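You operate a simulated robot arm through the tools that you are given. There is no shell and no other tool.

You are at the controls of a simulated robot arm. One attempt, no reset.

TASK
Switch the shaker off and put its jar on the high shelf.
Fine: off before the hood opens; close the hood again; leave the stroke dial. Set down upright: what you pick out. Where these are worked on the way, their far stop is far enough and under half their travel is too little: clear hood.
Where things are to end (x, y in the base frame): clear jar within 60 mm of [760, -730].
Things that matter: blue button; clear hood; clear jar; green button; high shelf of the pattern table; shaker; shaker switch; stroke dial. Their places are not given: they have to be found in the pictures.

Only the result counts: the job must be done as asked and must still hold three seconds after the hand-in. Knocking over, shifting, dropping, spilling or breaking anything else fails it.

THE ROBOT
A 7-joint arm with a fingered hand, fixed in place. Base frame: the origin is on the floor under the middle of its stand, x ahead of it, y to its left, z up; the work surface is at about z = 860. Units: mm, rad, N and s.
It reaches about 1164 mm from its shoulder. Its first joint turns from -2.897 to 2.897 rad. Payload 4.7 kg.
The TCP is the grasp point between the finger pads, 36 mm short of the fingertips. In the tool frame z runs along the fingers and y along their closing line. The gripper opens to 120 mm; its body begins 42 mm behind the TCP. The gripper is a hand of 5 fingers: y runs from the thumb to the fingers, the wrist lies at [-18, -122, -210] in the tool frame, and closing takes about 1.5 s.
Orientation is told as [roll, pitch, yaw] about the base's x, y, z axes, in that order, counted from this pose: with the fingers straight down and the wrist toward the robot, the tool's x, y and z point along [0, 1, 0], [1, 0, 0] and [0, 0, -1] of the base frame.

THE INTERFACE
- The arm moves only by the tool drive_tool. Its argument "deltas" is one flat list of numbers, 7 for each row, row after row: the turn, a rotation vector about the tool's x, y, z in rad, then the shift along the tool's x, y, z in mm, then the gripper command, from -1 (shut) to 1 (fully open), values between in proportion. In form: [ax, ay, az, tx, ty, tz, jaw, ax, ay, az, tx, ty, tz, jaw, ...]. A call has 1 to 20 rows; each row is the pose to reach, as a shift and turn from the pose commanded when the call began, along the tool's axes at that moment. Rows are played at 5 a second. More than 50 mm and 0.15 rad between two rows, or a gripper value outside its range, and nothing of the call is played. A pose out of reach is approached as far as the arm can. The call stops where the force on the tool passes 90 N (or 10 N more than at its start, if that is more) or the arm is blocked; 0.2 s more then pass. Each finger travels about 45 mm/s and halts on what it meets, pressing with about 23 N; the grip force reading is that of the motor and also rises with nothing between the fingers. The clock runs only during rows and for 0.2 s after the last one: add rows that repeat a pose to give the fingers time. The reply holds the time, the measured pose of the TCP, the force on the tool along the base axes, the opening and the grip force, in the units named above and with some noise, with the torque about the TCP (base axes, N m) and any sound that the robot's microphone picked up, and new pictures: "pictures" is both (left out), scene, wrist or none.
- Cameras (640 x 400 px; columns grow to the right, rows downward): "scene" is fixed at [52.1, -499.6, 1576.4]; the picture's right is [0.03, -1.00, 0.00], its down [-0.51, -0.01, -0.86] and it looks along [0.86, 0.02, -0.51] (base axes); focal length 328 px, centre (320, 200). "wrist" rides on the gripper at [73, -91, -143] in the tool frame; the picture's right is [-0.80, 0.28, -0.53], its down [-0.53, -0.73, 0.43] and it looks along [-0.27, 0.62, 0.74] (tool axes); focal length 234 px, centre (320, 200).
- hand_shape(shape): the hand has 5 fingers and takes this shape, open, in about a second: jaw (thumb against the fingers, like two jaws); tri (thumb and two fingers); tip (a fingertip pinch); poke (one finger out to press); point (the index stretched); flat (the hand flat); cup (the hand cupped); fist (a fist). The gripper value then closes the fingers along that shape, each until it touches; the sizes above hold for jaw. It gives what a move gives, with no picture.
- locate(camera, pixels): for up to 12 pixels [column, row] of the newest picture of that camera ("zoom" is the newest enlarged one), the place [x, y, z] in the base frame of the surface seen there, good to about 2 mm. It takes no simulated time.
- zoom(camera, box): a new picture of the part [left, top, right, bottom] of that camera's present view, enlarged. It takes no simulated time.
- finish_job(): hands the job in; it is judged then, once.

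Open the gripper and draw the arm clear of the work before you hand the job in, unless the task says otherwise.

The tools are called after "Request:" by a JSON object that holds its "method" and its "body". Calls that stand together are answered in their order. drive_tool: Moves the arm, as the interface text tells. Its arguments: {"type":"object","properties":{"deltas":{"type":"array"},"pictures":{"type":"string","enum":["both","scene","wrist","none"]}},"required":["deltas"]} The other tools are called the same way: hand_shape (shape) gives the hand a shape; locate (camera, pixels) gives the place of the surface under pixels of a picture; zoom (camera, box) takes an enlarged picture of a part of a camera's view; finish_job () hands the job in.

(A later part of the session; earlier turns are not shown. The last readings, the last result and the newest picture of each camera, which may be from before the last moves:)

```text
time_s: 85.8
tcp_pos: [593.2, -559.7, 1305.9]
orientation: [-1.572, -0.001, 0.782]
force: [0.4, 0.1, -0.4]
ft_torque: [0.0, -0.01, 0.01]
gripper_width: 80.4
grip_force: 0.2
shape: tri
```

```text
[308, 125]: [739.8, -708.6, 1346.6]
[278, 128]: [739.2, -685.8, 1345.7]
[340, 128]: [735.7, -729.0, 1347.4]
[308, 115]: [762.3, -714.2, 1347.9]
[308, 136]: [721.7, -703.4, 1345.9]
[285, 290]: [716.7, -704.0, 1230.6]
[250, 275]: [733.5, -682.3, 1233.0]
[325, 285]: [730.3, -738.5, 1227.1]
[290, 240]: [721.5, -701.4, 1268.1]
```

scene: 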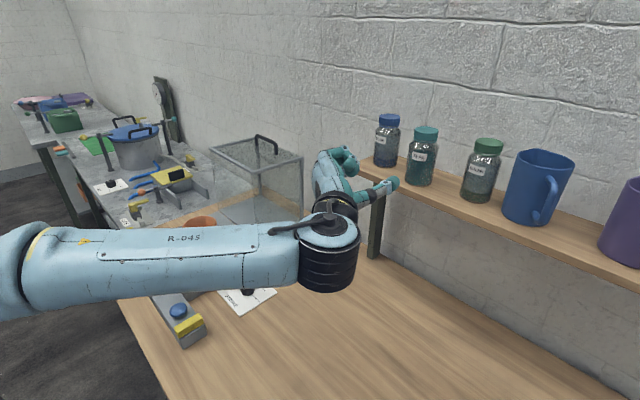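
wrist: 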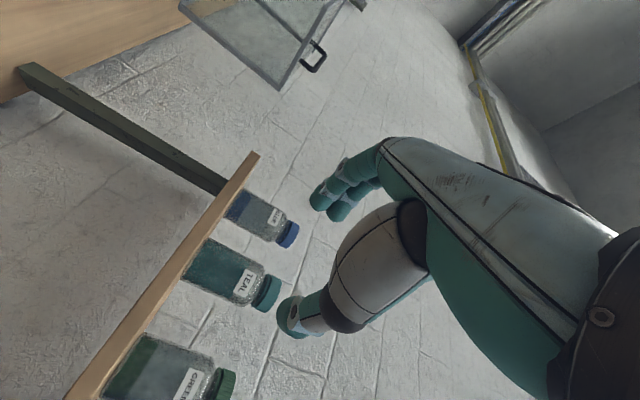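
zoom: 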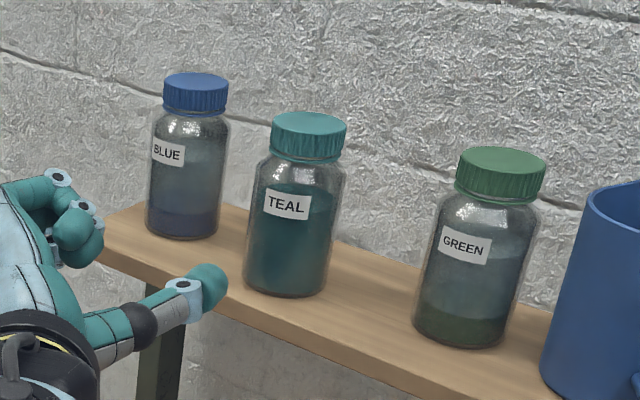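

The jar sits at about (741,-709), 28 mm from the target point and fully on the shelf. Next I close the hood: I'll carry the empty hand back to the front area while rotating it back to fingers-down.

Request:
{"method": "drive_tool", "body": {"deltas": [0, 0, 0, 0.6, 24.7, -18.5, 0.35, 0, 0, 0, 1.3, 49.4, -37, 0.35, 0, 0, 0, 2, 74.1, -55.5, 0.2, 0, 0, 0, 2.6, 98.8, -74, 0, 0.0756, 0.0756, 0.0756, 3.2, 123.5, -92.5, 0, 0.1512, 0.1512, 0.1512, 3.9, 148.2, -111, 0, 0.2268, 0.2268, 0.2268, 4.6, 172.9, -129.5, 0, 0.3024, 0.3024, 0.3024, 5.2, 197.6, -148, 0, 0.378, 0.378, 0.378, 5.8, 222.3, -166.5, 0, 0.4536, 0.4536, 0.4536, 6.5, 247, -185, 0, 0.5292, 0.5292, 0.5292, 7.1, 271.7, -203.5, 0, 0.6048, 0.6048, 0.6048, 7.8, 296.4, -222, 0, 0.6804, 0.6804, 0.6804, 8.4, 321.1, -240.5, 0, 0.756, 0.756, 0.756, 9.1, 345.8, -259, 0, 0.8316, 0.8316, 0.8316, 9.7, 370.5, -277.5, 0, 0.9072, 0.9072, 0.9072, 10.4, 395.2, -296, 0, 0.9828, 0.9828, 0.9828, 11, 419.9, -314.5, 0, 1.0584, 1.0584, 1.0584, 11.7, 444.6, -333, 0, 1.134, 1.134, 1.134, 12.3, 469.3, -351.5, 0, 1.2092, 1.2092, 1.2092, 13, 494, -370, 0], "pictures": "both"}}

```text
time_s: 90.0
tcp_pos: [479.1, -146.1, 1255.9]
orientation: [0.176, -0.102, -0.676]
force: [0.2, 0.2, -0.2]
ft_torque: [-0.01, -0.03, -0.01]
gripper_width: 59.8
grip_force: 0.1
shape: tri
out of reach, approached as far as the arm can: row 10, 11, 12, 13, 14, 15, 16, 17, 18, 19, 20
```

scene: 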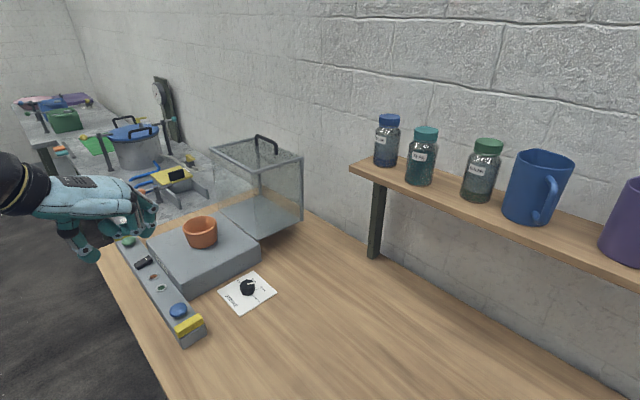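
wrist: 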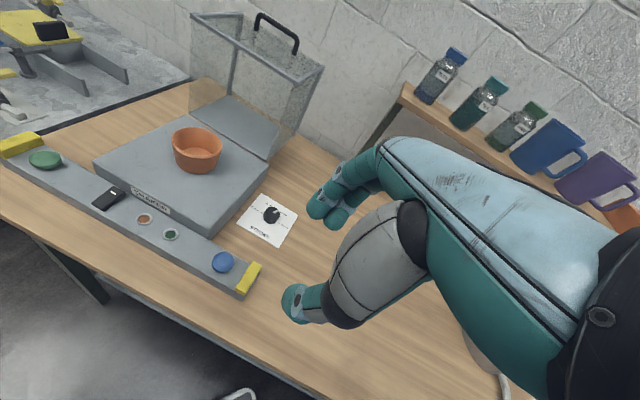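

The rotation drifted into a joint limit, leaving the hand at (479,-146,1256) nearly fingers-down and clear of everything. I'll issue a small move outward and up and see how it settles.

Request:
{"method": "drive_tool", "body": {"deltas": [0, 0, 0, 0, 0, -20, 0, 0, 0, 0, 0, 10, -40, 0, 0, 0, 0, 0, 20, -60, 0, 0, 0, 0, 0, 20, -60, 0], "pictures": "scene"}}

```text
time_s: 91.0
tcp_pos: [485.3, -164.2, 1322.7]
orientation: [0.174, -0.103, -0.676]
force: [0.2, -0.8, 0.9]
ft_torque: [0.02, -0.01, -0.01]
gripper_width: 59.8
grip_force: 0.0
shape: tri
```

scene: 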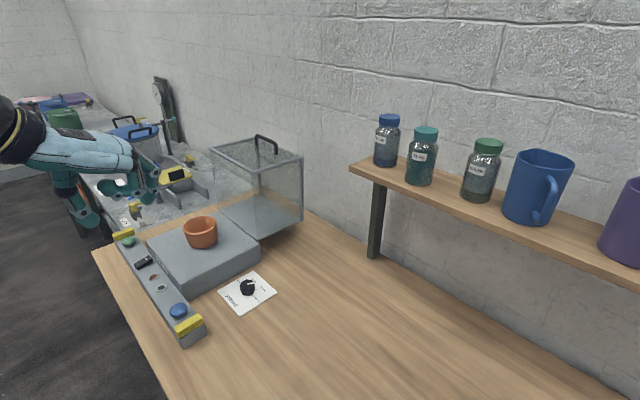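

Commands now start from the achieved pose, so I can correct. I'll rotate to the hook attitude (tilt 25° from vertical, yaw -0.787) while moving to a staging point in front of the open hood at (885,-110,1260).

Request:
{"method": "drive_tool", "body": {"deltas": [-0.034, -0.02, 0.008, 27, 27, 14, -0.2, -0.068, -0.04, 0.016, 54, 54, 28, -0.4, -0.103, -0.061, 0.024, 82, 81, 42, -0.4, -0.137, -0.081, 0.031, 109, 108, 56, -0.4, -0.171, -0.101, 0.039, 136, 135, 70, -0.4, -0.205, -0.121, 0.047, 163, 162, 84, -0.4, -0.239, -0.141, 0.055, 191, 189, 98, -0.4, -0.273, -0.161, 0.063, 218, 216, 112, -0.4, -0.308, -0.182, 0.071, 245, 243, 126, -0.4, -0.3417, -0.2018, 0.0784, 272, 269.5, 140, -0.4, -0.3417, -0.2018, 0.0784, 272, 269.5, 140, -0.4], "pictures": "both"}}

```text
time_s: 93.4
tcp_pos: [706.5, -241.0, 1172.2]
orientation: [0.209, -0.451, -0.647]
force: [-0.8, -0.2, 0.4]
ft_torque: [0.02, 0.02, -0.01]
gripper_width: 36.1
grip_force: 0.0
shape: tri
out of reach, approached as far as the arm can: row 1, 2, 3, 4, 5, 6, 7, 8, 9, 10, 11
```

scene: 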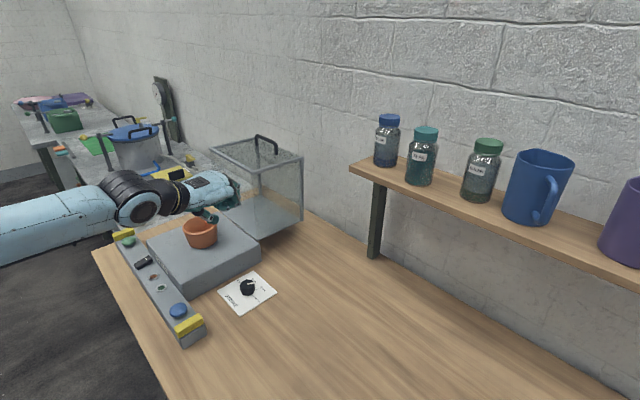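
wrist: 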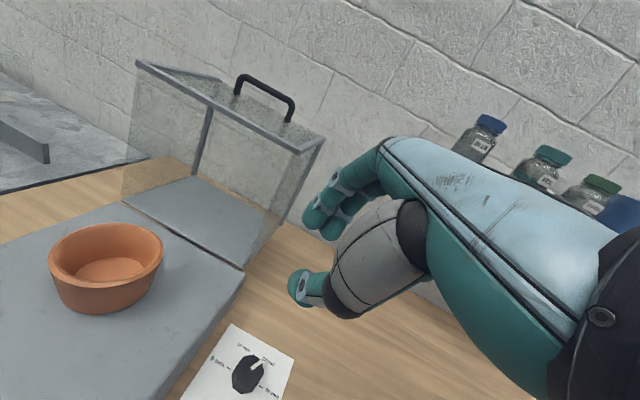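

The arm is stuck against a joint limit in this configuration. I'll unwind by going back to the spot where the fingers-down attitude worked before, (683,51,1293), straight and clear of the hood.

Request:
{"method": "drive_tool", "body": {"deltas": [0.054, -0.03, 0.023, 32, -15, -18, -0.2, 0.109, -0.059, 0.046, 64, -31, -36, -0.2, 0.163, -0.089, 0.069, 95, -46, -54, -0.2, 0.217, -0.118, 0.092, 127, -61, -72, -0.2, 0.272, -0.148, 0.115, 159, -77, -90, -0.2, 0.326, -0.178, 0.138, 191, -92, -108, -0.2, 0.38, -0.207, 0.161, 222, -107, -126, -0.2, 0.4345, -0.2368, 0.1843, 254, -122.6, -144, -0.2, 0.4345, -0.2368, 0.1843, 254, -122.6, -144, -0.2], "pictures": "both"}}

```text
time_s: 95.4
tcp_pos: [502.9, -188.4, 1221.1]
orientation: [0.188, -0.056, -0.723]
force: [1.0, -0.6, 0.6]
ft_torque: [0.01, -0.04, -0.03]
gripper_width: 48.3
grip_force: 0.0
shape: tri
out of reach, approached as far as the arm can: row 1, 2, 3, 4, 5, 6, 7, 8, 9
```

scene: 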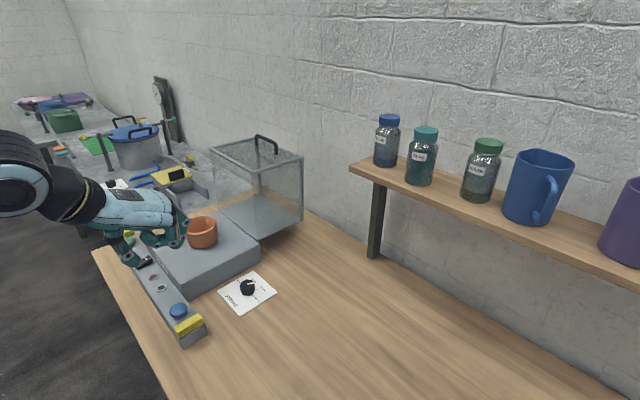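
wrist: 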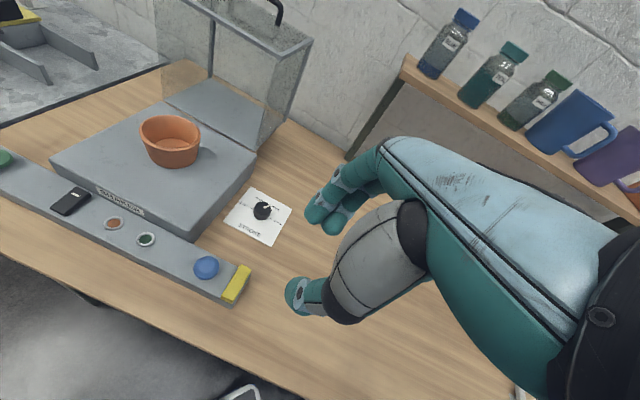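

The arm can't unwind from here. I'll retrace: rotate back to the level attitude near (640,-300,1310), which was reachable before, and then travel left in that attitude.

Request:
{"method": "drive_tool", "body": {"deltas": [-0.0641, -0.0838, -0.0823, 1.4, 11.3, -4.8, 0, -0.1282, -0.1676, -0.1646, 2.7, 22.7, -9.5, 0, -0.1922, -0.2513, -0.2469, 4, 34, -14.3, 0, -0.2563, -0.3351, -0.3292, 5.4, 45.3, -19.1, 0, -0.3204, -0.4189, -0.4115, 6.8, 56.7, -23.8, 0, -0.3845, -0.5027, -0.4938, 8.1, 68, -28.6, 0, -0.4486, -0.5865, -0.5761, 9.5, 79.3, -33.4, 0, -0.5127, -0.6703, -0.6585, 10.8, 90.7, -38.2, 0, -0.5767, -0.754, -0.7408, 12.2, 102, -42.9, 0, -0.6408, -0.8378, -0.8231, 13.5, 113.3, -47.7, 0, -0.7049, -0.9216, -0.9054, 14.9, 124.6, -52.5, 0, -0.769, -1.0054, -0.9877, 16.2, 136, -57.2, 0, -0.8331, -1.0892, -1.07, 17.6, 147.3, -62, 0, -0.8971, -1.1729, -1.1523, 18.9, 158.6, -66.8, 0, -0.9612, -1.2567, -1.2346, 20.3, 170, -71.5, 0, -1.0253, -1.3405, -1.3169, 21.6, 181.3, -76.3, 0, -1.0253, -1.3405, -1.3169, 21.6, 181.3, -76.3, 0], "pictures": "scene"}}

```text
time_s: 99.0
tcp_pos: [639.0, -301.9, 1312.5]
orientation: [-1.574, 0.0, 0.784]
force: [0.2, 0.5, -0.5]
ft_torque: [0.01, -0.01, 0.0]
gripper_width: 59.6
grip_force: 0.1
shape: tri
out of reach, approached as far as the arm can: row 1, 2, 3, 4, 5
```

scene: 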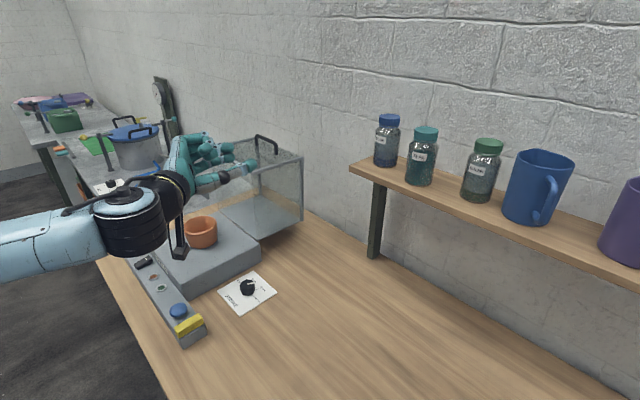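

Back in the level attitude with no limit. I'll translate left to (683,51,1293), the place where the rotation worked originally.

Request:
{"method": "drive_tool", "body": {"deltas": [0, 0, 0, 2, 31, -24, 0, 0, 0, 0, 4, 62, -49, 0, 0, 0, 0, 6, 93, -73, 0, 0, 0, 0, 9, 124, -97, 0, 0, 0, 0, 11, 156, -122, 0, 0, 0, 0, 13, 187, -146, 0, 0, 0, 0, 15, 218, -171, 0, 0, 0, 0, 17, 249, -195, 0, 0, 0, 0, 19.5, 280, -219, 0, 0, 0, 0, 19.5, 280, -219, 0], "pictures": "scene"}}

```text
time_s: 101.2
tcp_pos: [682.2, 51.8, 1291.5]
orientation: [-1.576, -0.001, 0.784]
force: [-0.7, 0.0, -0.3]
ft_torque: [-0.01, 0.04, 0.02]
gripper_width: 59.7
grip_force: 0.0
shape: tri
```

scene: 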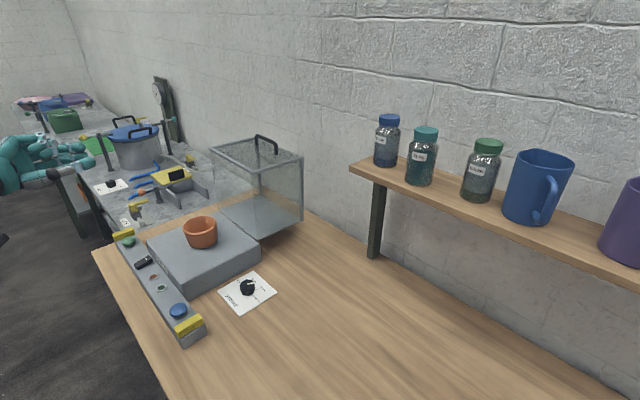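

At (682,52,1292), same as before the original rotation. Now I'll reverse that rotation here to return to fingers-down.

Request:
{"method": "drive_tool", "body": {"deltas": [0.0806, 0.0806, 0.0806, 0, 0, 0, 0, 0.1612, 0.1612, 0.1612, 0, 0, 0, 0, 0.2418, 0.2418, 0.2418, 0, 0, 0, 0, 0.3224, 0.3224, 0.3224, 0, 0, 0, 0, 0.403, 0.403, 0.403, 0, 0, 0, 0, 0.4836, 0.4836, 0.4836, 0, 0, 0, 0, 0.5642, 0.5642, 0.5642, 0, 0, 0, 0, 0.6448, 0.6448, 0.6448, 0, 0, 0, 0, 0.7254, 0.7254, 0.7254, 0, 0, 0, 0, 0.806, 0.806, 0.806, 0, 0, 0, 0, 0.8866, 0.8866, 0.8866, 0, 0, 0, 0, 0.9672, 0.9672, 0.9672, 0, 0, 0, 0, 1.0478, 1.0478, 1.0478, 0, 0, 0, 0, 1.1284, 1.1284, 1.1284, 0, 0, 0, 0, 1.2092, 1.2092, 1.2092, 0, 0, 0, 0, 1.2092, 1.2092, 1.2092, 0, 0, 0, 0], "pictures": "scene"}}

```text
time_s: 104.6
tcp_pos: [681.8, 52.4, 1292.1]
orientation: [0.002, -0.003, -0.787]
force: [0.2, 0.1, 0.1]
ft_torque: [-0.03, -0.03, -0.01]
gripper_width: 59.8
grip_force: 0.1
shape: tri
```

scene: 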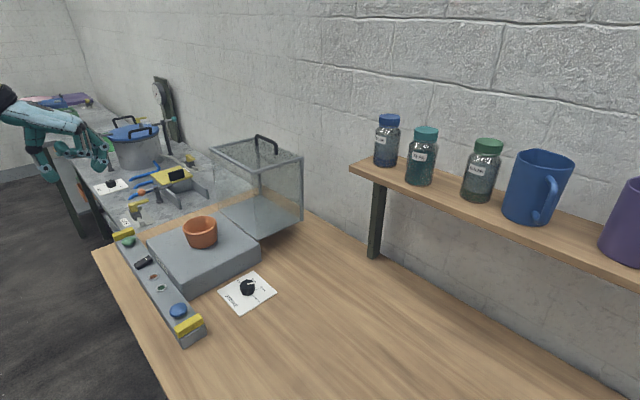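

Unwound successfully to fingers-down. I'll measure the open handle bar precisely now that the view is clear.

Request:
{"method": "zoom", "body": {"camera": "scene", "box": [235, 125, 305, 185]}}

Request:
{"method": "locate", "body": {"camera": "zoom", "pixels": [[208, 88], [240, 98], [270, 108], [300, 122], [318, 135], [200, 110], [320, 165], [250, 100], [285, 115], [260, 112], [110, 135], [230, 95]]}}

```text
6.67 times, centred on (270, 155) of scene
```

zoom: 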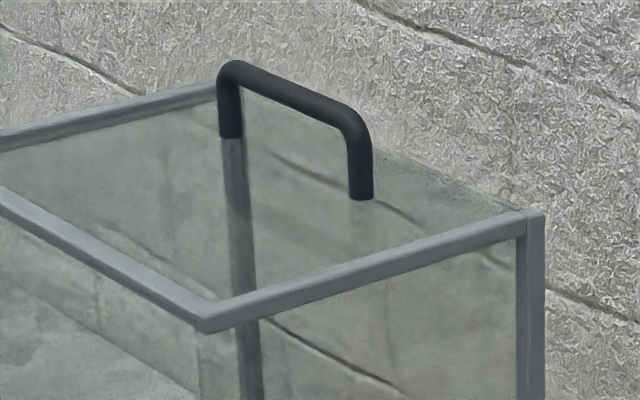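

```text
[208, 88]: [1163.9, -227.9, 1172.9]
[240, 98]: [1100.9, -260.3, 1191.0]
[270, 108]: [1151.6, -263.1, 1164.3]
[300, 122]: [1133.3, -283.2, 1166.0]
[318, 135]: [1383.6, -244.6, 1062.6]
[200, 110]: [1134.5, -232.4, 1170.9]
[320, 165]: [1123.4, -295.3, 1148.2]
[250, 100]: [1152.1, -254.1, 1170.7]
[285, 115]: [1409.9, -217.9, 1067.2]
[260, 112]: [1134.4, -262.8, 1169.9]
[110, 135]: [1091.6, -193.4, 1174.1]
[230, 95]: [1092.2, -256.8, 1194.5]
```

Request:
{"method": "locate", "body": {"camera": "zoom", "pixels": [[240, 70], [260, 78], [280, 88], [300, 97], [320, 106], [340, 116], [280, 82], [280, 94], [360, 190], [230, 130], [355, 130], [365, 195]]}}

```text
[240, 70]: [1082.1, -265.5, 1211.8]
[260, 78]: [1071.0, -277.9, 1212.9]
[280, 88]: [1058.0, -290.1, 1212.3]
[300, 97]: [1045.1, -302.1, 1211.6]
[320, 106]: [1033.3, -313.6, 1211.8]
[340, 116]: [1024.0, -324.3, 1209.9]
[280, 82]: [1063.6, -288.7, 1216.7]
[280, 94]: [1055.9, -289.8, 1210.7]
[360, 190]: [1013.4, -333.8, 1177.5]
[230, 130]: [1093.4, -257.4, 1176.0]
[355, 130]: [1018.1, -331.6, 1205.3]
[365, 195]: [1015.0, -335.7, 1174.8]
```

The open bar's centre is at about d≈954, Z≈1208 (u≈500–603), which puts the hinge near (808.5, 936) with a 308 mm radius. I'll tilt the hand 20° and move to a staging point just in front of and above the bar.

Request:
{"method": "drive_tool", "body": {"deltas": [-0.035, 0, 0, 3, 41, 3, -0.2, -0.07, 0, 0, 6, 82, 6, -0.4, -0.105, 0, 0, 9, 122, 9, -0.4, -0.14, 0, 0, 12, 163, 12, -0.4, -0.175, 0, 0, 15, 204, 15, -0.4, -0.209, 0, 0, 18, 245, 18, -0.4, -0.244, 0, 0, 21, 286, 21, -0.4, -0.279, 0, 0, 24, 326, 24, -0.4, -0.314, 0, 0, 27, 367, 27, -0.4, -0.349, 0, 0, 30, 408, 30, -0.4, -0.349, 0, 0, 30, 408, 30, -0.4], "pictures": "both"}}

Request:
{"method": "zoom", "body": {"camera": "scene", "box": [190, 80, 320, 200]}}

```text
time_s: 107.0
tcp_pos: [993.1, -217.4, 1262.9]
orientation: [0.0, -0.35, -0.787]
force: [-0.6, -0.1, -1.7]
ft_torque: [0.01, -0.01, 0.01]
gripper_width: 36.5
grip_force: 0.0
shape: tri
```

scene: 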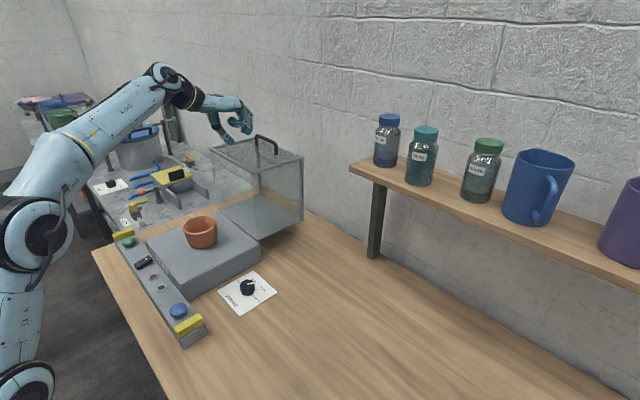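
wrist: 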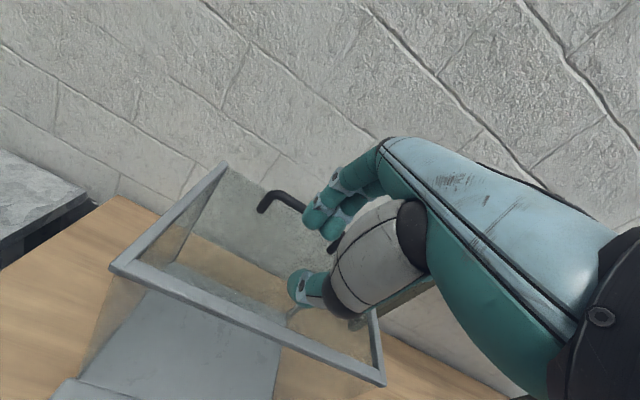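

```text
3.33 times, centred on (255, 140) of scene
```

zoom: 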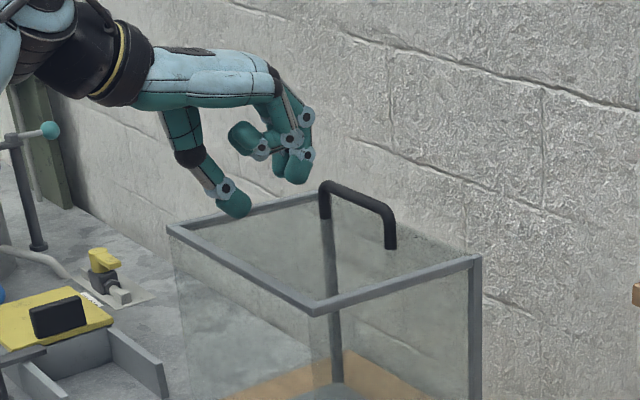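

Staging reached without limits. I'll measure fingertip and thumb positions here relative to the TCP.

Request:
{"method": "locate", "body": {"camera": "zoom", "pixels": [[298, 180], [290, 175], [305, 172], [235, 213], [240, 208], [228, 205], [280, 170], [245, 212], [305, 155], [250, 205], [300, 118], [298, 183]]}}

Request:
{"method": "locate", "body": {"camera": "wrist", "pixels": [[312, 222], [325, 235], [335, 238], [298, 290], [300, 300], [305, 270], [265, 200], [280, 195], [295, 202], [320, 230]]}}

```text
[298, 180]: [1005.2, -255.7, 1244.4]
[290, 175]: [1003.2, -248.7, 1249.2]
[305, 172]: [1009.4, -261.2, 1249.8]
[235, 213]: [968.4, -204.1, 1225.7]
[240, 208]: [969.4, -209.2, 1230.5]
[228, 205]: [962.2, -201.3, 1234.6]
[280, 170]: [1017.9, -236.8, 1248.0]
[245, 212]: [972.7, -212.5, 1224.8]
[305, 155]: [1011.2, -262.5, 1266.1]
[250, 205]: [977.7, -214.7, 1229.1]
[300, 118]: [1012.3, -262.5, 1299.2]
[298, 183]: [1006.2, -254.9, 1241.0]
```

```text
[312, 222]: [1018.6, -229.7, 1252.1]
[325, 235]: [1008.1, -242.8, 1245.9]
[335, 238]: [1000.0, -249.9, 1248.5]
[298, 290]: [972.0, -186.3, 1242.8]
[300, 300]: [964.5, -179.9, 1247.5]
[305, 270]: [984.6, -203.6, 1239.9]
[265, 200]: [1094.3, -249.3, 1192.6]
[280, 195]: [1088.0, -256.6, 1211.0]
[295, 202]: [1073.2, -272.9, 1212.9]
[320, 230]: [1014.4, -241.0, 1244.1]
```

The fingertips are at d+27..+45 (lowest Z-23) and the thumb ends at d-10 (lowest Z-40), so I'll put the TCP at d≈945 and lower to Z≈1217 so the fingers go behind the bar and the thumb stays in front and above the panel.

Request:
{"method": "drive_tool", "body": {"deltas": [0, 0, 0, 0, 29, 10.5, -0.4, 0, 0, 0, 0, 58, 21, -0.4, 0, 0, 0, 0, 86.7, 31.6, -0.4, 0, 0, 0, 0, 86.7, 31.6, -0.4], "pictures": "both"}}

Request:
{"method": "zoom", "body": {"camera": "scene", "box": [190, 80, 320, 200]}}

Request:
{"method": "zoom", "body": {"camera": "wrist", "box": [230, 150, 430, 310]}}

```text
time_s: 108.0
tcp_pos: [1058.9, -281.9, 1264.1]
orientation: [0.003, -0.351, -0.787]
force: [0.2, -0.2, -0.7]
ft_torque: [0.02, -0.01, 0.02]
gripper_width: 36.3
grip_force: 0.0
shape: tri
```

scene: 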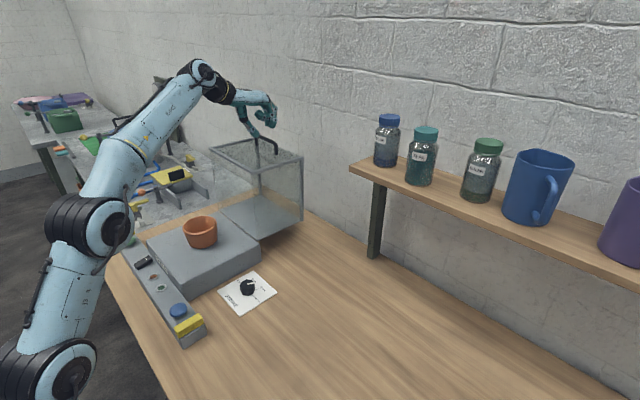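
wrist: 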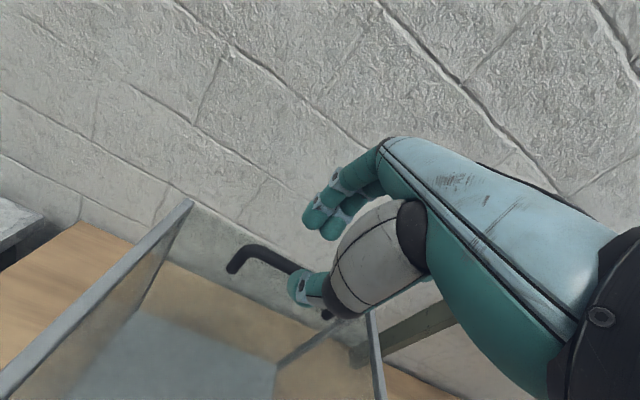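

```text
3.33 times, centred on (255, 140) of scene
```

zoom: 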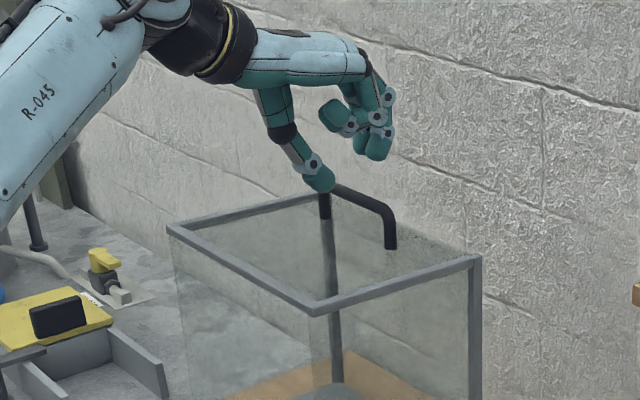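

```text
2.50 times, centred on (330, 230) of wrist
```

zoom: 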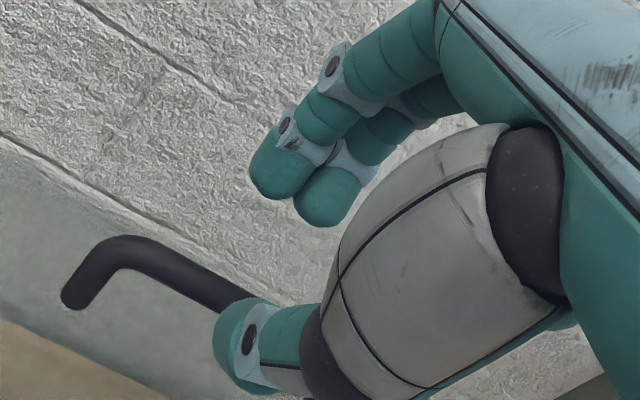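

In position above the bar (d≈945, Z≈1264). I'll lower 47 mm in small steps with the fingers behind the bar.

Request:
{"method": "drive_tool", "body": {"deltas": [0, 0, 0, 0, -4.1, 11.3, -0.4, 0, 0, 0, 0, -8.2, 22.6, -0.4, 0, 0, 0, 0, -12.3, 33.8, -0.4, 0, 0, 0, 0, -15.8, 43.2, -0.4, 0, 0, 0, 0, -15.8, 43.2, -0.4], "pictures": "both"}}

Request:
{"method": "zoom", "body": {"camera": "scene", "box": [200, 90, 310, 190]}}

Request:
{"method": "zoom", "body": {"camera": "wrist", "box": [230, 150, 430, 310]}}

```text
time_s: 109.2
tcp_pos: [1057.5, -281.1, 1218.4]
orientation: [0.002, -0.352, -0.785]
force: [-0.9, -0.3, 0.7]
ft_torque: [-0.01, 0.03, -0.02]
gripper_width: 36.1
grip_force: 0.1
shape: tri
```

scene: 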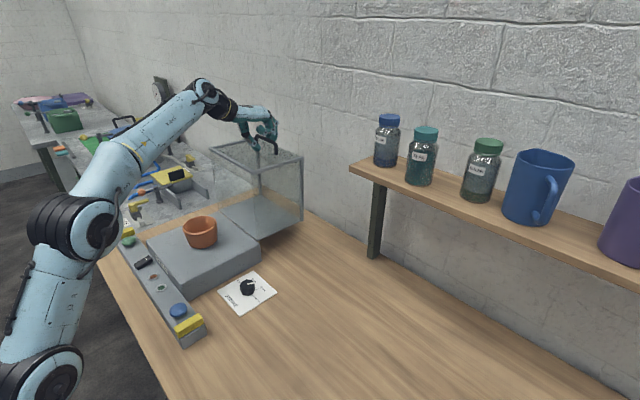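
wrist: 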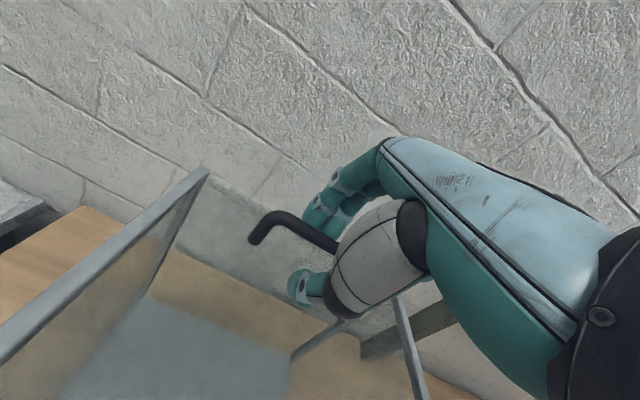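

```text
4.00 times, centred on (255, 140) of scene
```

zoom: 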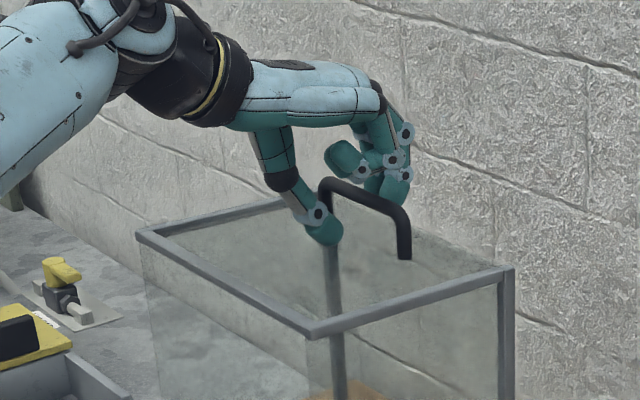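

```text
2.50 times, centred on (330, 230) of wrist
```

zoom: 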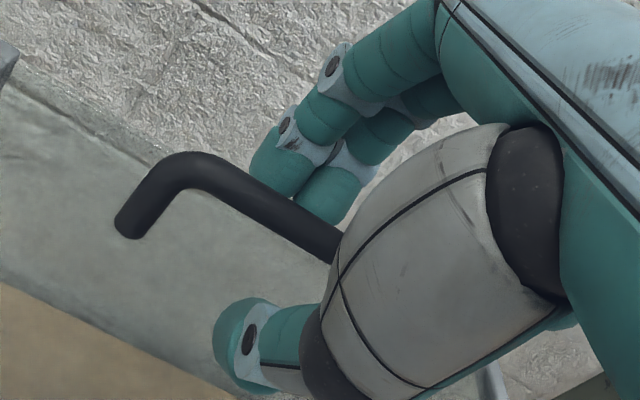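

The bar is now between fingers (behind) and thumb (in front) with no contact force. I'll close to cage it.

Request:
{"method": "drive_tool", "body": {"deltas": [0, 0, 0, 0, 0, 0, -0.55, 0, 0, 0, 0, 0, 0, -0.7, 0, 0, 0, 0, 0, 0, -0.85, 0, 0, 0, 0, 0, 0, -1, 0, 0, 0, 0, 0, 0, -1, 0, 0, 0, 0, 0, 0, -1], "pictures": "both"}}

Request:
{"method": "zoom", "body": {"camera": "scene", "box": [200, 90, 310, 190]}}

Request:
{"method": "zoom", "body": {"camera": "wrist", "box": [230, 150, 430, 310]}}

```text
time_s: 110.6
tcp_pos: [1057.8, -282.5, 1216.3]
orientation: [0.001, -0.347, -0.787]
force: [-0.5, -0.2, -4.6]
ft_torque: [0.03, 0.01, -0.01]
gripper_width: 0.3
grip_force: 23.5
shape: tri
```

scene: 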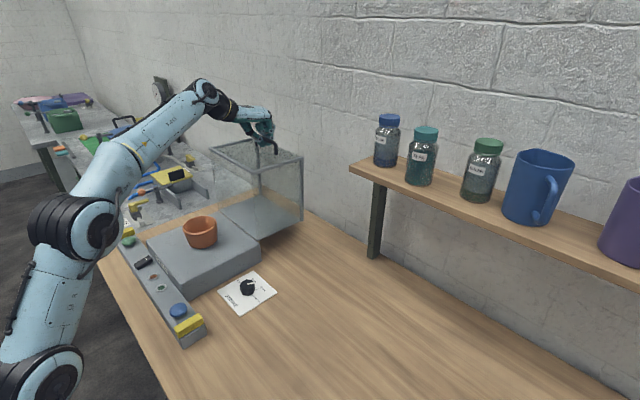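
wrist: 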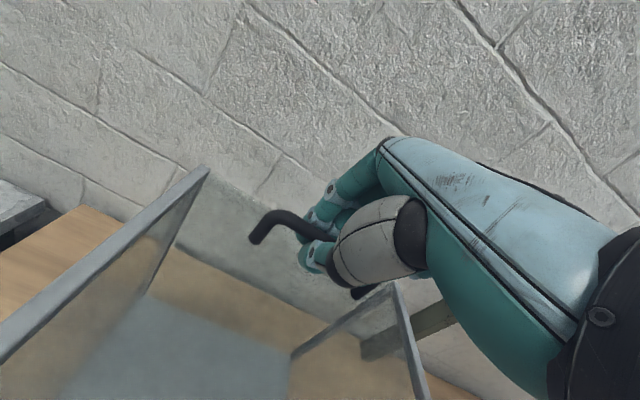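

```text
4.00 times, centred on (255, 140) of scene
```

zoom: 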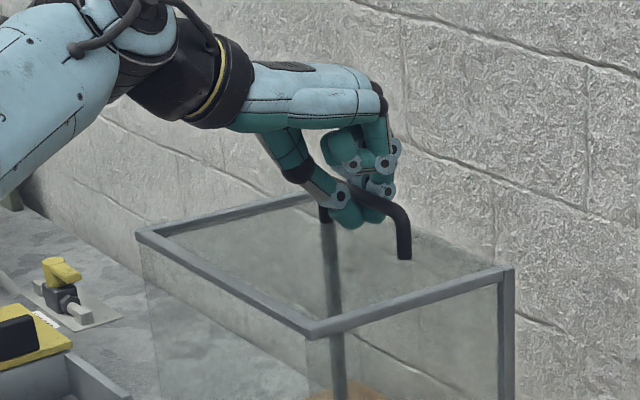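

```text
2.50 times, centred on (330, 230) of wrist
```

zoom: 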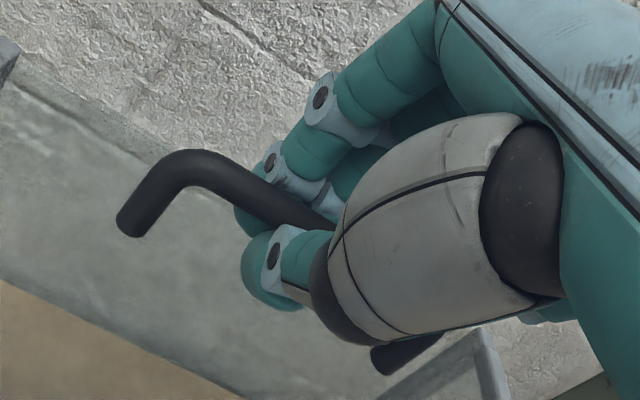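

The bar is caged (force only -4.6 N). I'll now pull along the closing arc, first to about 80°, gradually tilting the hand back toward 45°.

Request:
{"method": "drive_tool", "body": {"deltas": [-0.018, 0, 0, 0, -7, -6.2, -1, -0.035, 0, 0, 0, -13.8, -12.3, -1, -0.07, 0, 0, 0, -26, -23.1, -1, -0.096, 0, 0, 0, -36.6, -31.4, -1, -0.122, 0, 0, 0, -47.3, -39.7, -1, -0.122, 0, 0, 0, -47.3, -39.7, -1], "pictures": "both"}}

Request:
{"method": "zoom", "body": {"camera": "scene", "box": [180, 90, 310, 230]}}

```text
time_s: 112.0
tcp_pos: [1017.1, -241.7, 1238.8]
orientation: [0.003, -0.475, -0.786]
force: [-0.1, -0.6, -4.0]
ft_torque: [0.02, 0.03, -0.04]
gripper_width: 0.0
grip_force: 22.9
shape: tri
```

scene: 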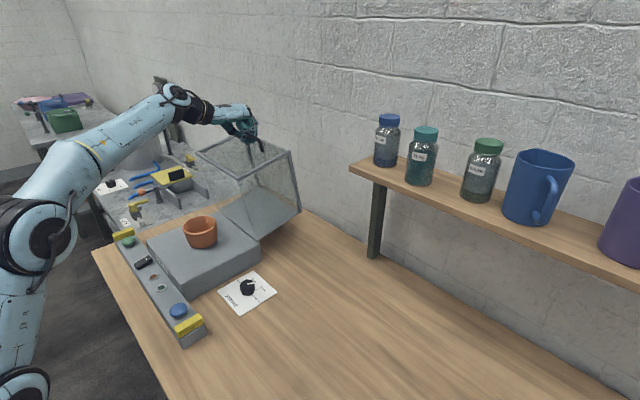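
wrist: 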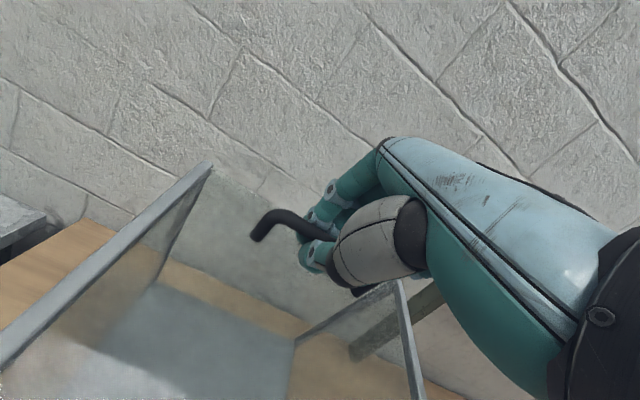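

```text
2.86 times, centred on (245, 160) of scene
```

zoom: 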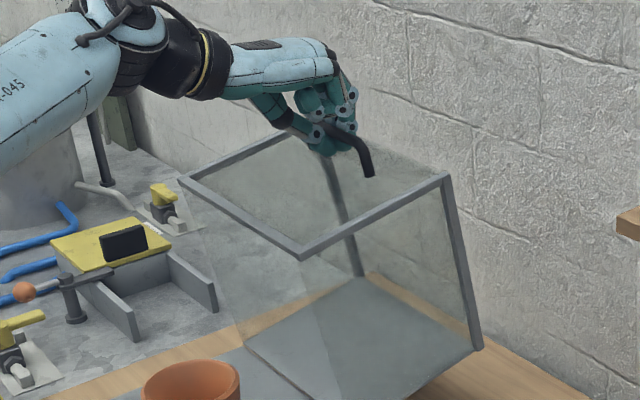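

The hood follows smoothly at about 80° with 4 N. I'll continue along the arc to about 50°.

Request:
{"method": "drive_tool", "body": {"deltas": [-0.026, 0, 0, 0, -10.4, -8.8, -1, -0.052, 0, 0, 0, -20.8, -17.3, -1, -0.079, 0, 0, 0, -31.9, -25.2, -1, -0.105, 0, 0, 0, -43, -32.9, -1, -0.131, 0, 0, 0, -54.7, -39.8, -1, -0.157, 0, 0, 0, -66.6, -46.5, -1, -0.183, 0, 0, 0, -78.8, -52.5, -1, -0.209, 0, 0, 0, -91.2, -57.9, -1, -0.236, 0, 0, 0, -103.8, -62.8, -1, -0.262, 0, 0, 0, -116.7, -67.2, -1, -0.288, 0, 0, 0, -129.7, -70.9, -1, -0.314, 0, 0, 0, -143, -74.1, -1, -0.314, 0, 0, 0, -143, -74.1, -1], "pictures": "both"}}

Request:
{"method": "zoom", "body": {"camera": "scene", "box": [120, 110, 310, 280]}}

```text
time_s: 114.8
tcp_pos: [902.5, -127.6, 1238.5]
orientation: [0.002, -0.787, -0.79]
force: [-0.2, -1.8, -3.0]
ft_torque: [0.05, -0.02, 0.01]
gripper_width: 0.0
grip_force: 23.1
shape: tri
```

scene: 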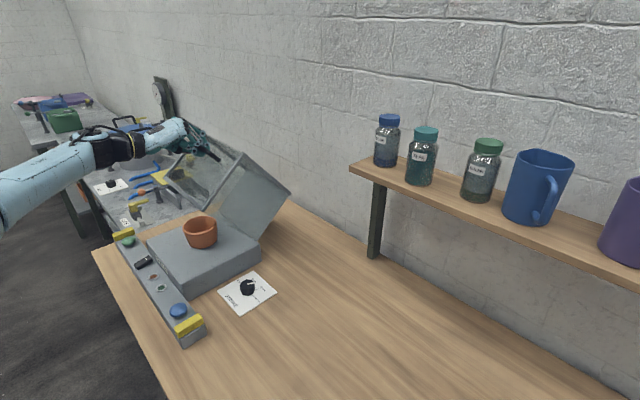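
wrist: 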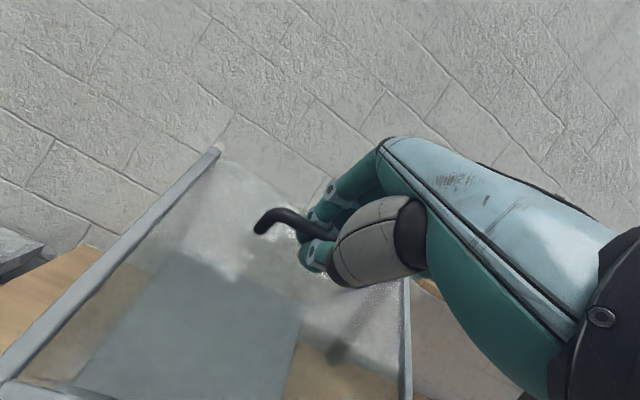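

```text
2.35 times, centred on (215, 195) of scene
```

zoom: 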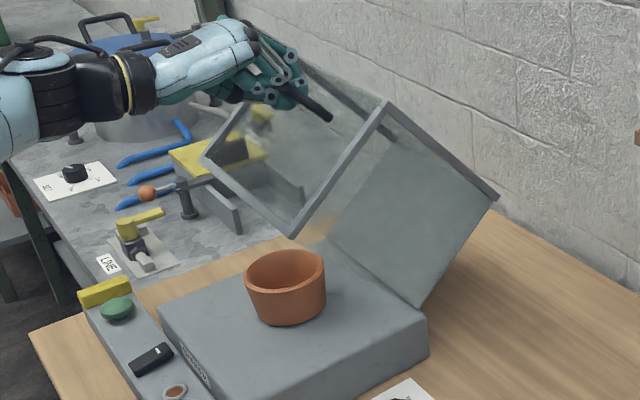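

At about 50° with only 3 N. Past the balance point now, I'll keep supporting the bar and lower along the arc to about 15°.

Request:
{"method": "drive_tool", "body": {"deltas": [0, 0, 0, 0, -11.8, -6.8, -1, 0, 0, 0, 0, -23.5, -13.2, -1, 0, 0, 0, 0, -35.7, -18.8, -1, 0, 0, 0, 0, -47.9, -24.2, -1, 0, 0, 0, 0, -60.6, -28.7, -1, 0, 0, 0, 0, -73.3, -33, -1, 0, 0, 0, 0, -86.3, -36.4, -1, 0, 0, 0, 0, -99.4, -39.6, -1, 0, 0, 0, 0, -112.6, -41.9, -1, 0, 0, 0, 0, -125.9, -43.9, -1, 0, 0, 0, 0, -139.2, -45, -1, 0, 0, 0, 0, -152.6, -45.9, -1, 0, 0, 0, 0, -166.1, -45.8, -1, 0, 0, 0, 0, -179.6, -45.5, -1, 0, 0, 0, 0, -179.6, -45.5, -1], "pictures": "both"}}

Request:
{"method": "zoom", "body": {"camera": "scene", "box": [100, 130, 280, 300]}}

```text
time_s: 118.0
tcp_pos: [792.4, -15.1, 1143.9]
orientation: [0.001, -0.786, -0.787]
force: [4.3, -7.8, -6.6]
ft_torque: [-0.03, -0.02, -0.09]
gripper_width: 0.1
grip_force: 23.4
shape: tri
```

scene: 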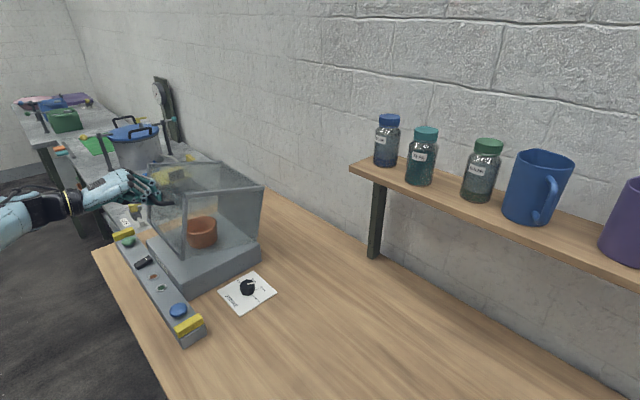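
wrist: 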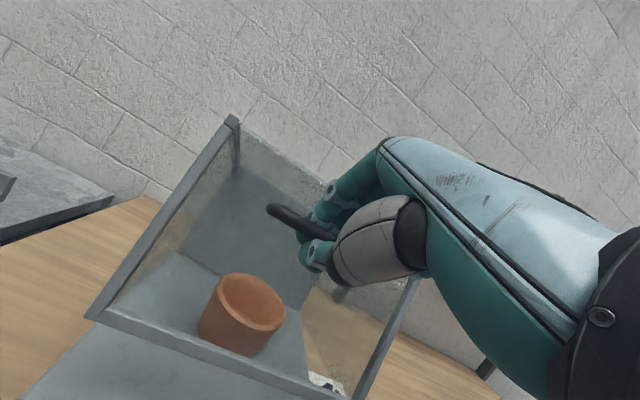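

```text
2.35 times, centred on (190, 215) of scene
```

zoom: 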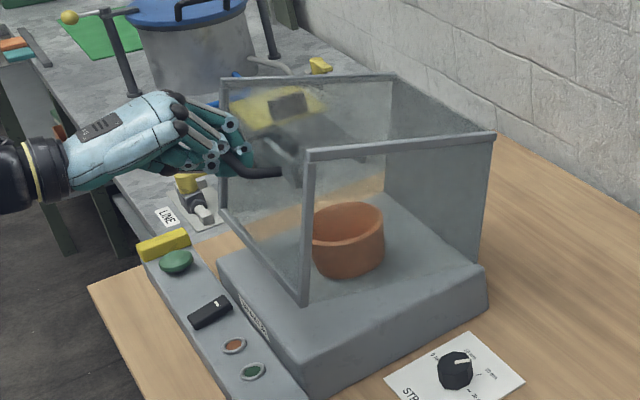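

At about 15° now. I'll lower the last part slowly to fully closed (TCP ≈ d 522, Z 1078 as when first gripped).

Request:
{"method": "drive_tool", "body": {"deltas": [0, 0, 0, 0, -13.2, 1.6, -1, 0, 0, 0, 0, -26.5, 3.2, -1, 0, 0, 0, 0, -39.5, 5.6, -1, 0, 0, 0, 0, -46, 7, -1, 0, 0, 0, 0, -52.7, 8.5, -1, 0, 0, 0, 0, -59, 10.2, -1, 0, 0, 0, 0, -65.5, 12, -1, 0, 0, 0, 0, -72, 14, -1, 0, 0, 0, 0, -78, 15.8, -1, 0, 0, 0, 0, -78, 15.8, -1, 0, 0, 0, 0, -78, 15.8, -1], "pictures": "both"}}

Request:
{"method": "zoom", "body": {"camera": "scene", "box": [110, 150, 280, 310]}}

```text
time_s: 120.4
tcp_pos: [760.5, 16.9, 1075.7]
orientation: [0.003, -0.785, -0.789]
force: [2.2, -7.6, -2.7]
ft_torque: [0.0, -0.04, -0.09]
gripper_width: 0.0
grip_force: 23.3
shape: tri
```

scene: 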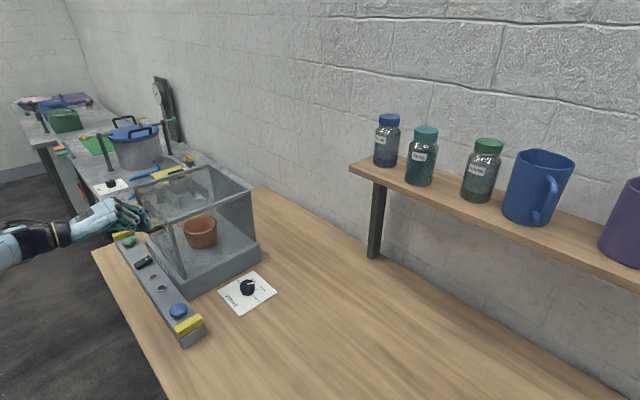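
wrist: 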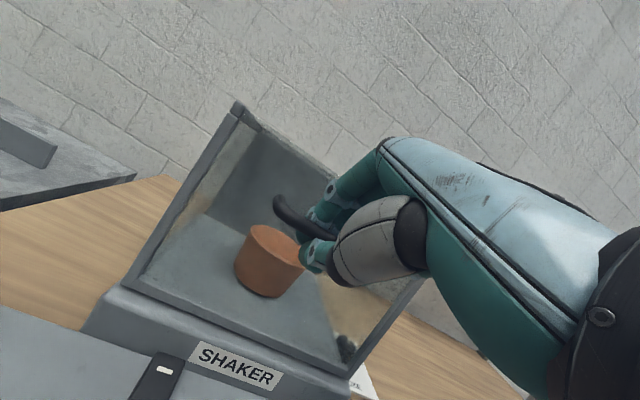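

```text
2.50 times, centred on (195, 230) of scene
```

zoom: 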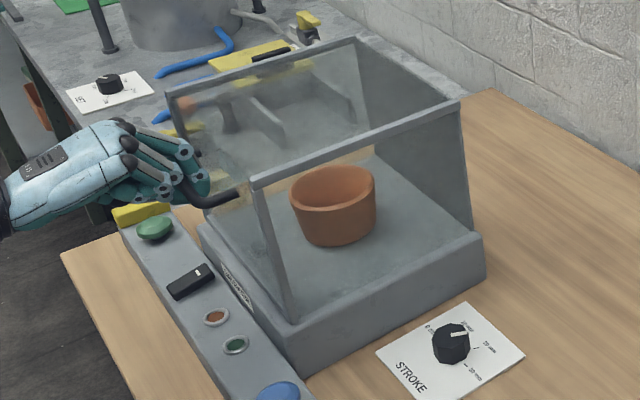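

The hood looks closed. I'll check the rail corner positions against the initial values ((698.8,-116.5,1120), (874,66,1122)).

Request:
{"method": "locate", "body": {"camera": "scene", "pixels": [[170, 224], [133, 188], [209, 167], [200, 207], [230, 195], [150, 210], [186, 276], [192, 293]]}}

Request:
{"method": "zoom", "body": {"camera": "scene", "box": [120, 180, 200, 290]}}

```text
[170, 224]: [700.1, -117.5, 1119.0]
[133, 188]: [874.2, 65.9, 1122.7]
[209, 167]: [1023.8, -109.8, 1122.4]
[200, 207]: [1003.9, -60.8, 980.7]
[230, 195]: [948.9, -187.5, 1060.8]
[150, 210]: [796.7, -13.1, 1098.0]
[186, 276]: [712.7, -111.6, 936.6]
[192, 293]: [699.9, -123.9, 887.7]
```

```text
3.64 times, centred on (160, 235) of scene
```

zoom: 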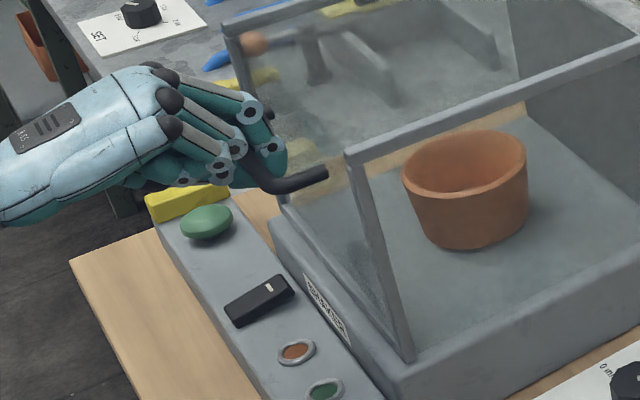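

The corners match the initial closed values to within about 1 mm, so the hood is closed. I'll release by reversing the entry: loosen, shift back out along -y while opening, then check.

Request:
{"method": "drive_tool", "body": {"deltas": [0, 0, 0, 0, 0, 0, -0.8, 0, 0, 0, 0, 0, 0, -0.583, 0, 0, 0, 0, 0, 0, -0.583, 0, 0, 0, 0, -6, -1, -0.467, 0, 0, 0, 0, -12, -2, -0.35, 0, 0, 0, 0, -16.4, -2.7, -0.25, 0, 0, 0, 0, -16.4, -2.7, -0.25, 0, 0, 0, 0, -16.4, -2.7, -0.25], "pictures": "both"}}

Request:
{"method": "zoom", "body": {"camera": "scene", "box": [110, 185, 180, 255]}}

Request:
{"method": "zoom", "body": {"camera": "wrist", "box": [250, 150, 390, 310]}}

```text
time_s: 122.2
tcp_pos: [751.4, 27.0, 1066.6]
orientation: [0.001, -0.787, -0.789]
force: [0.8, -0.6, -0.4]
ft_torque: [0.01, -0.02, 0.0]
gripper_width: 44.3
grip_force: 0.0
shape: tri
```

scene: 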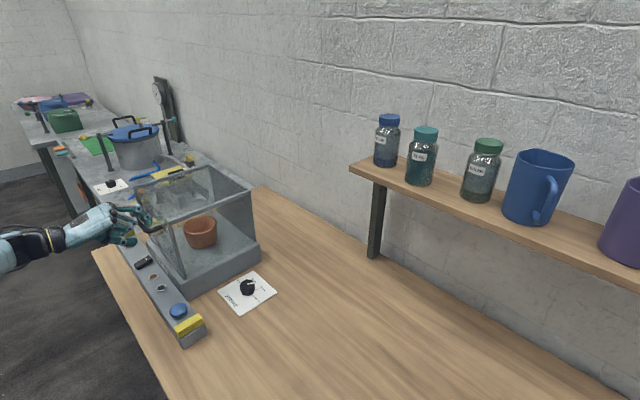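
wrist: 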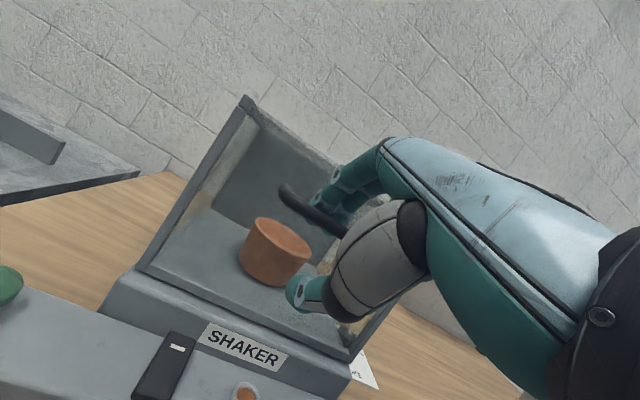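

```text
5.71 times, centred on (145, 220) of scene
```

zoom: 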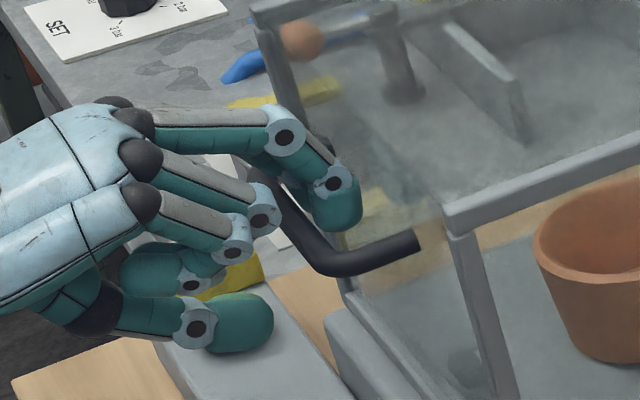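

```text
2.50 times, centred on (320, 230) of wrist
```

zoom: 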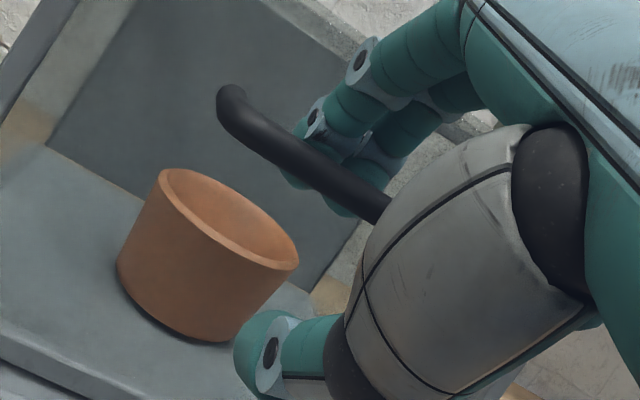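

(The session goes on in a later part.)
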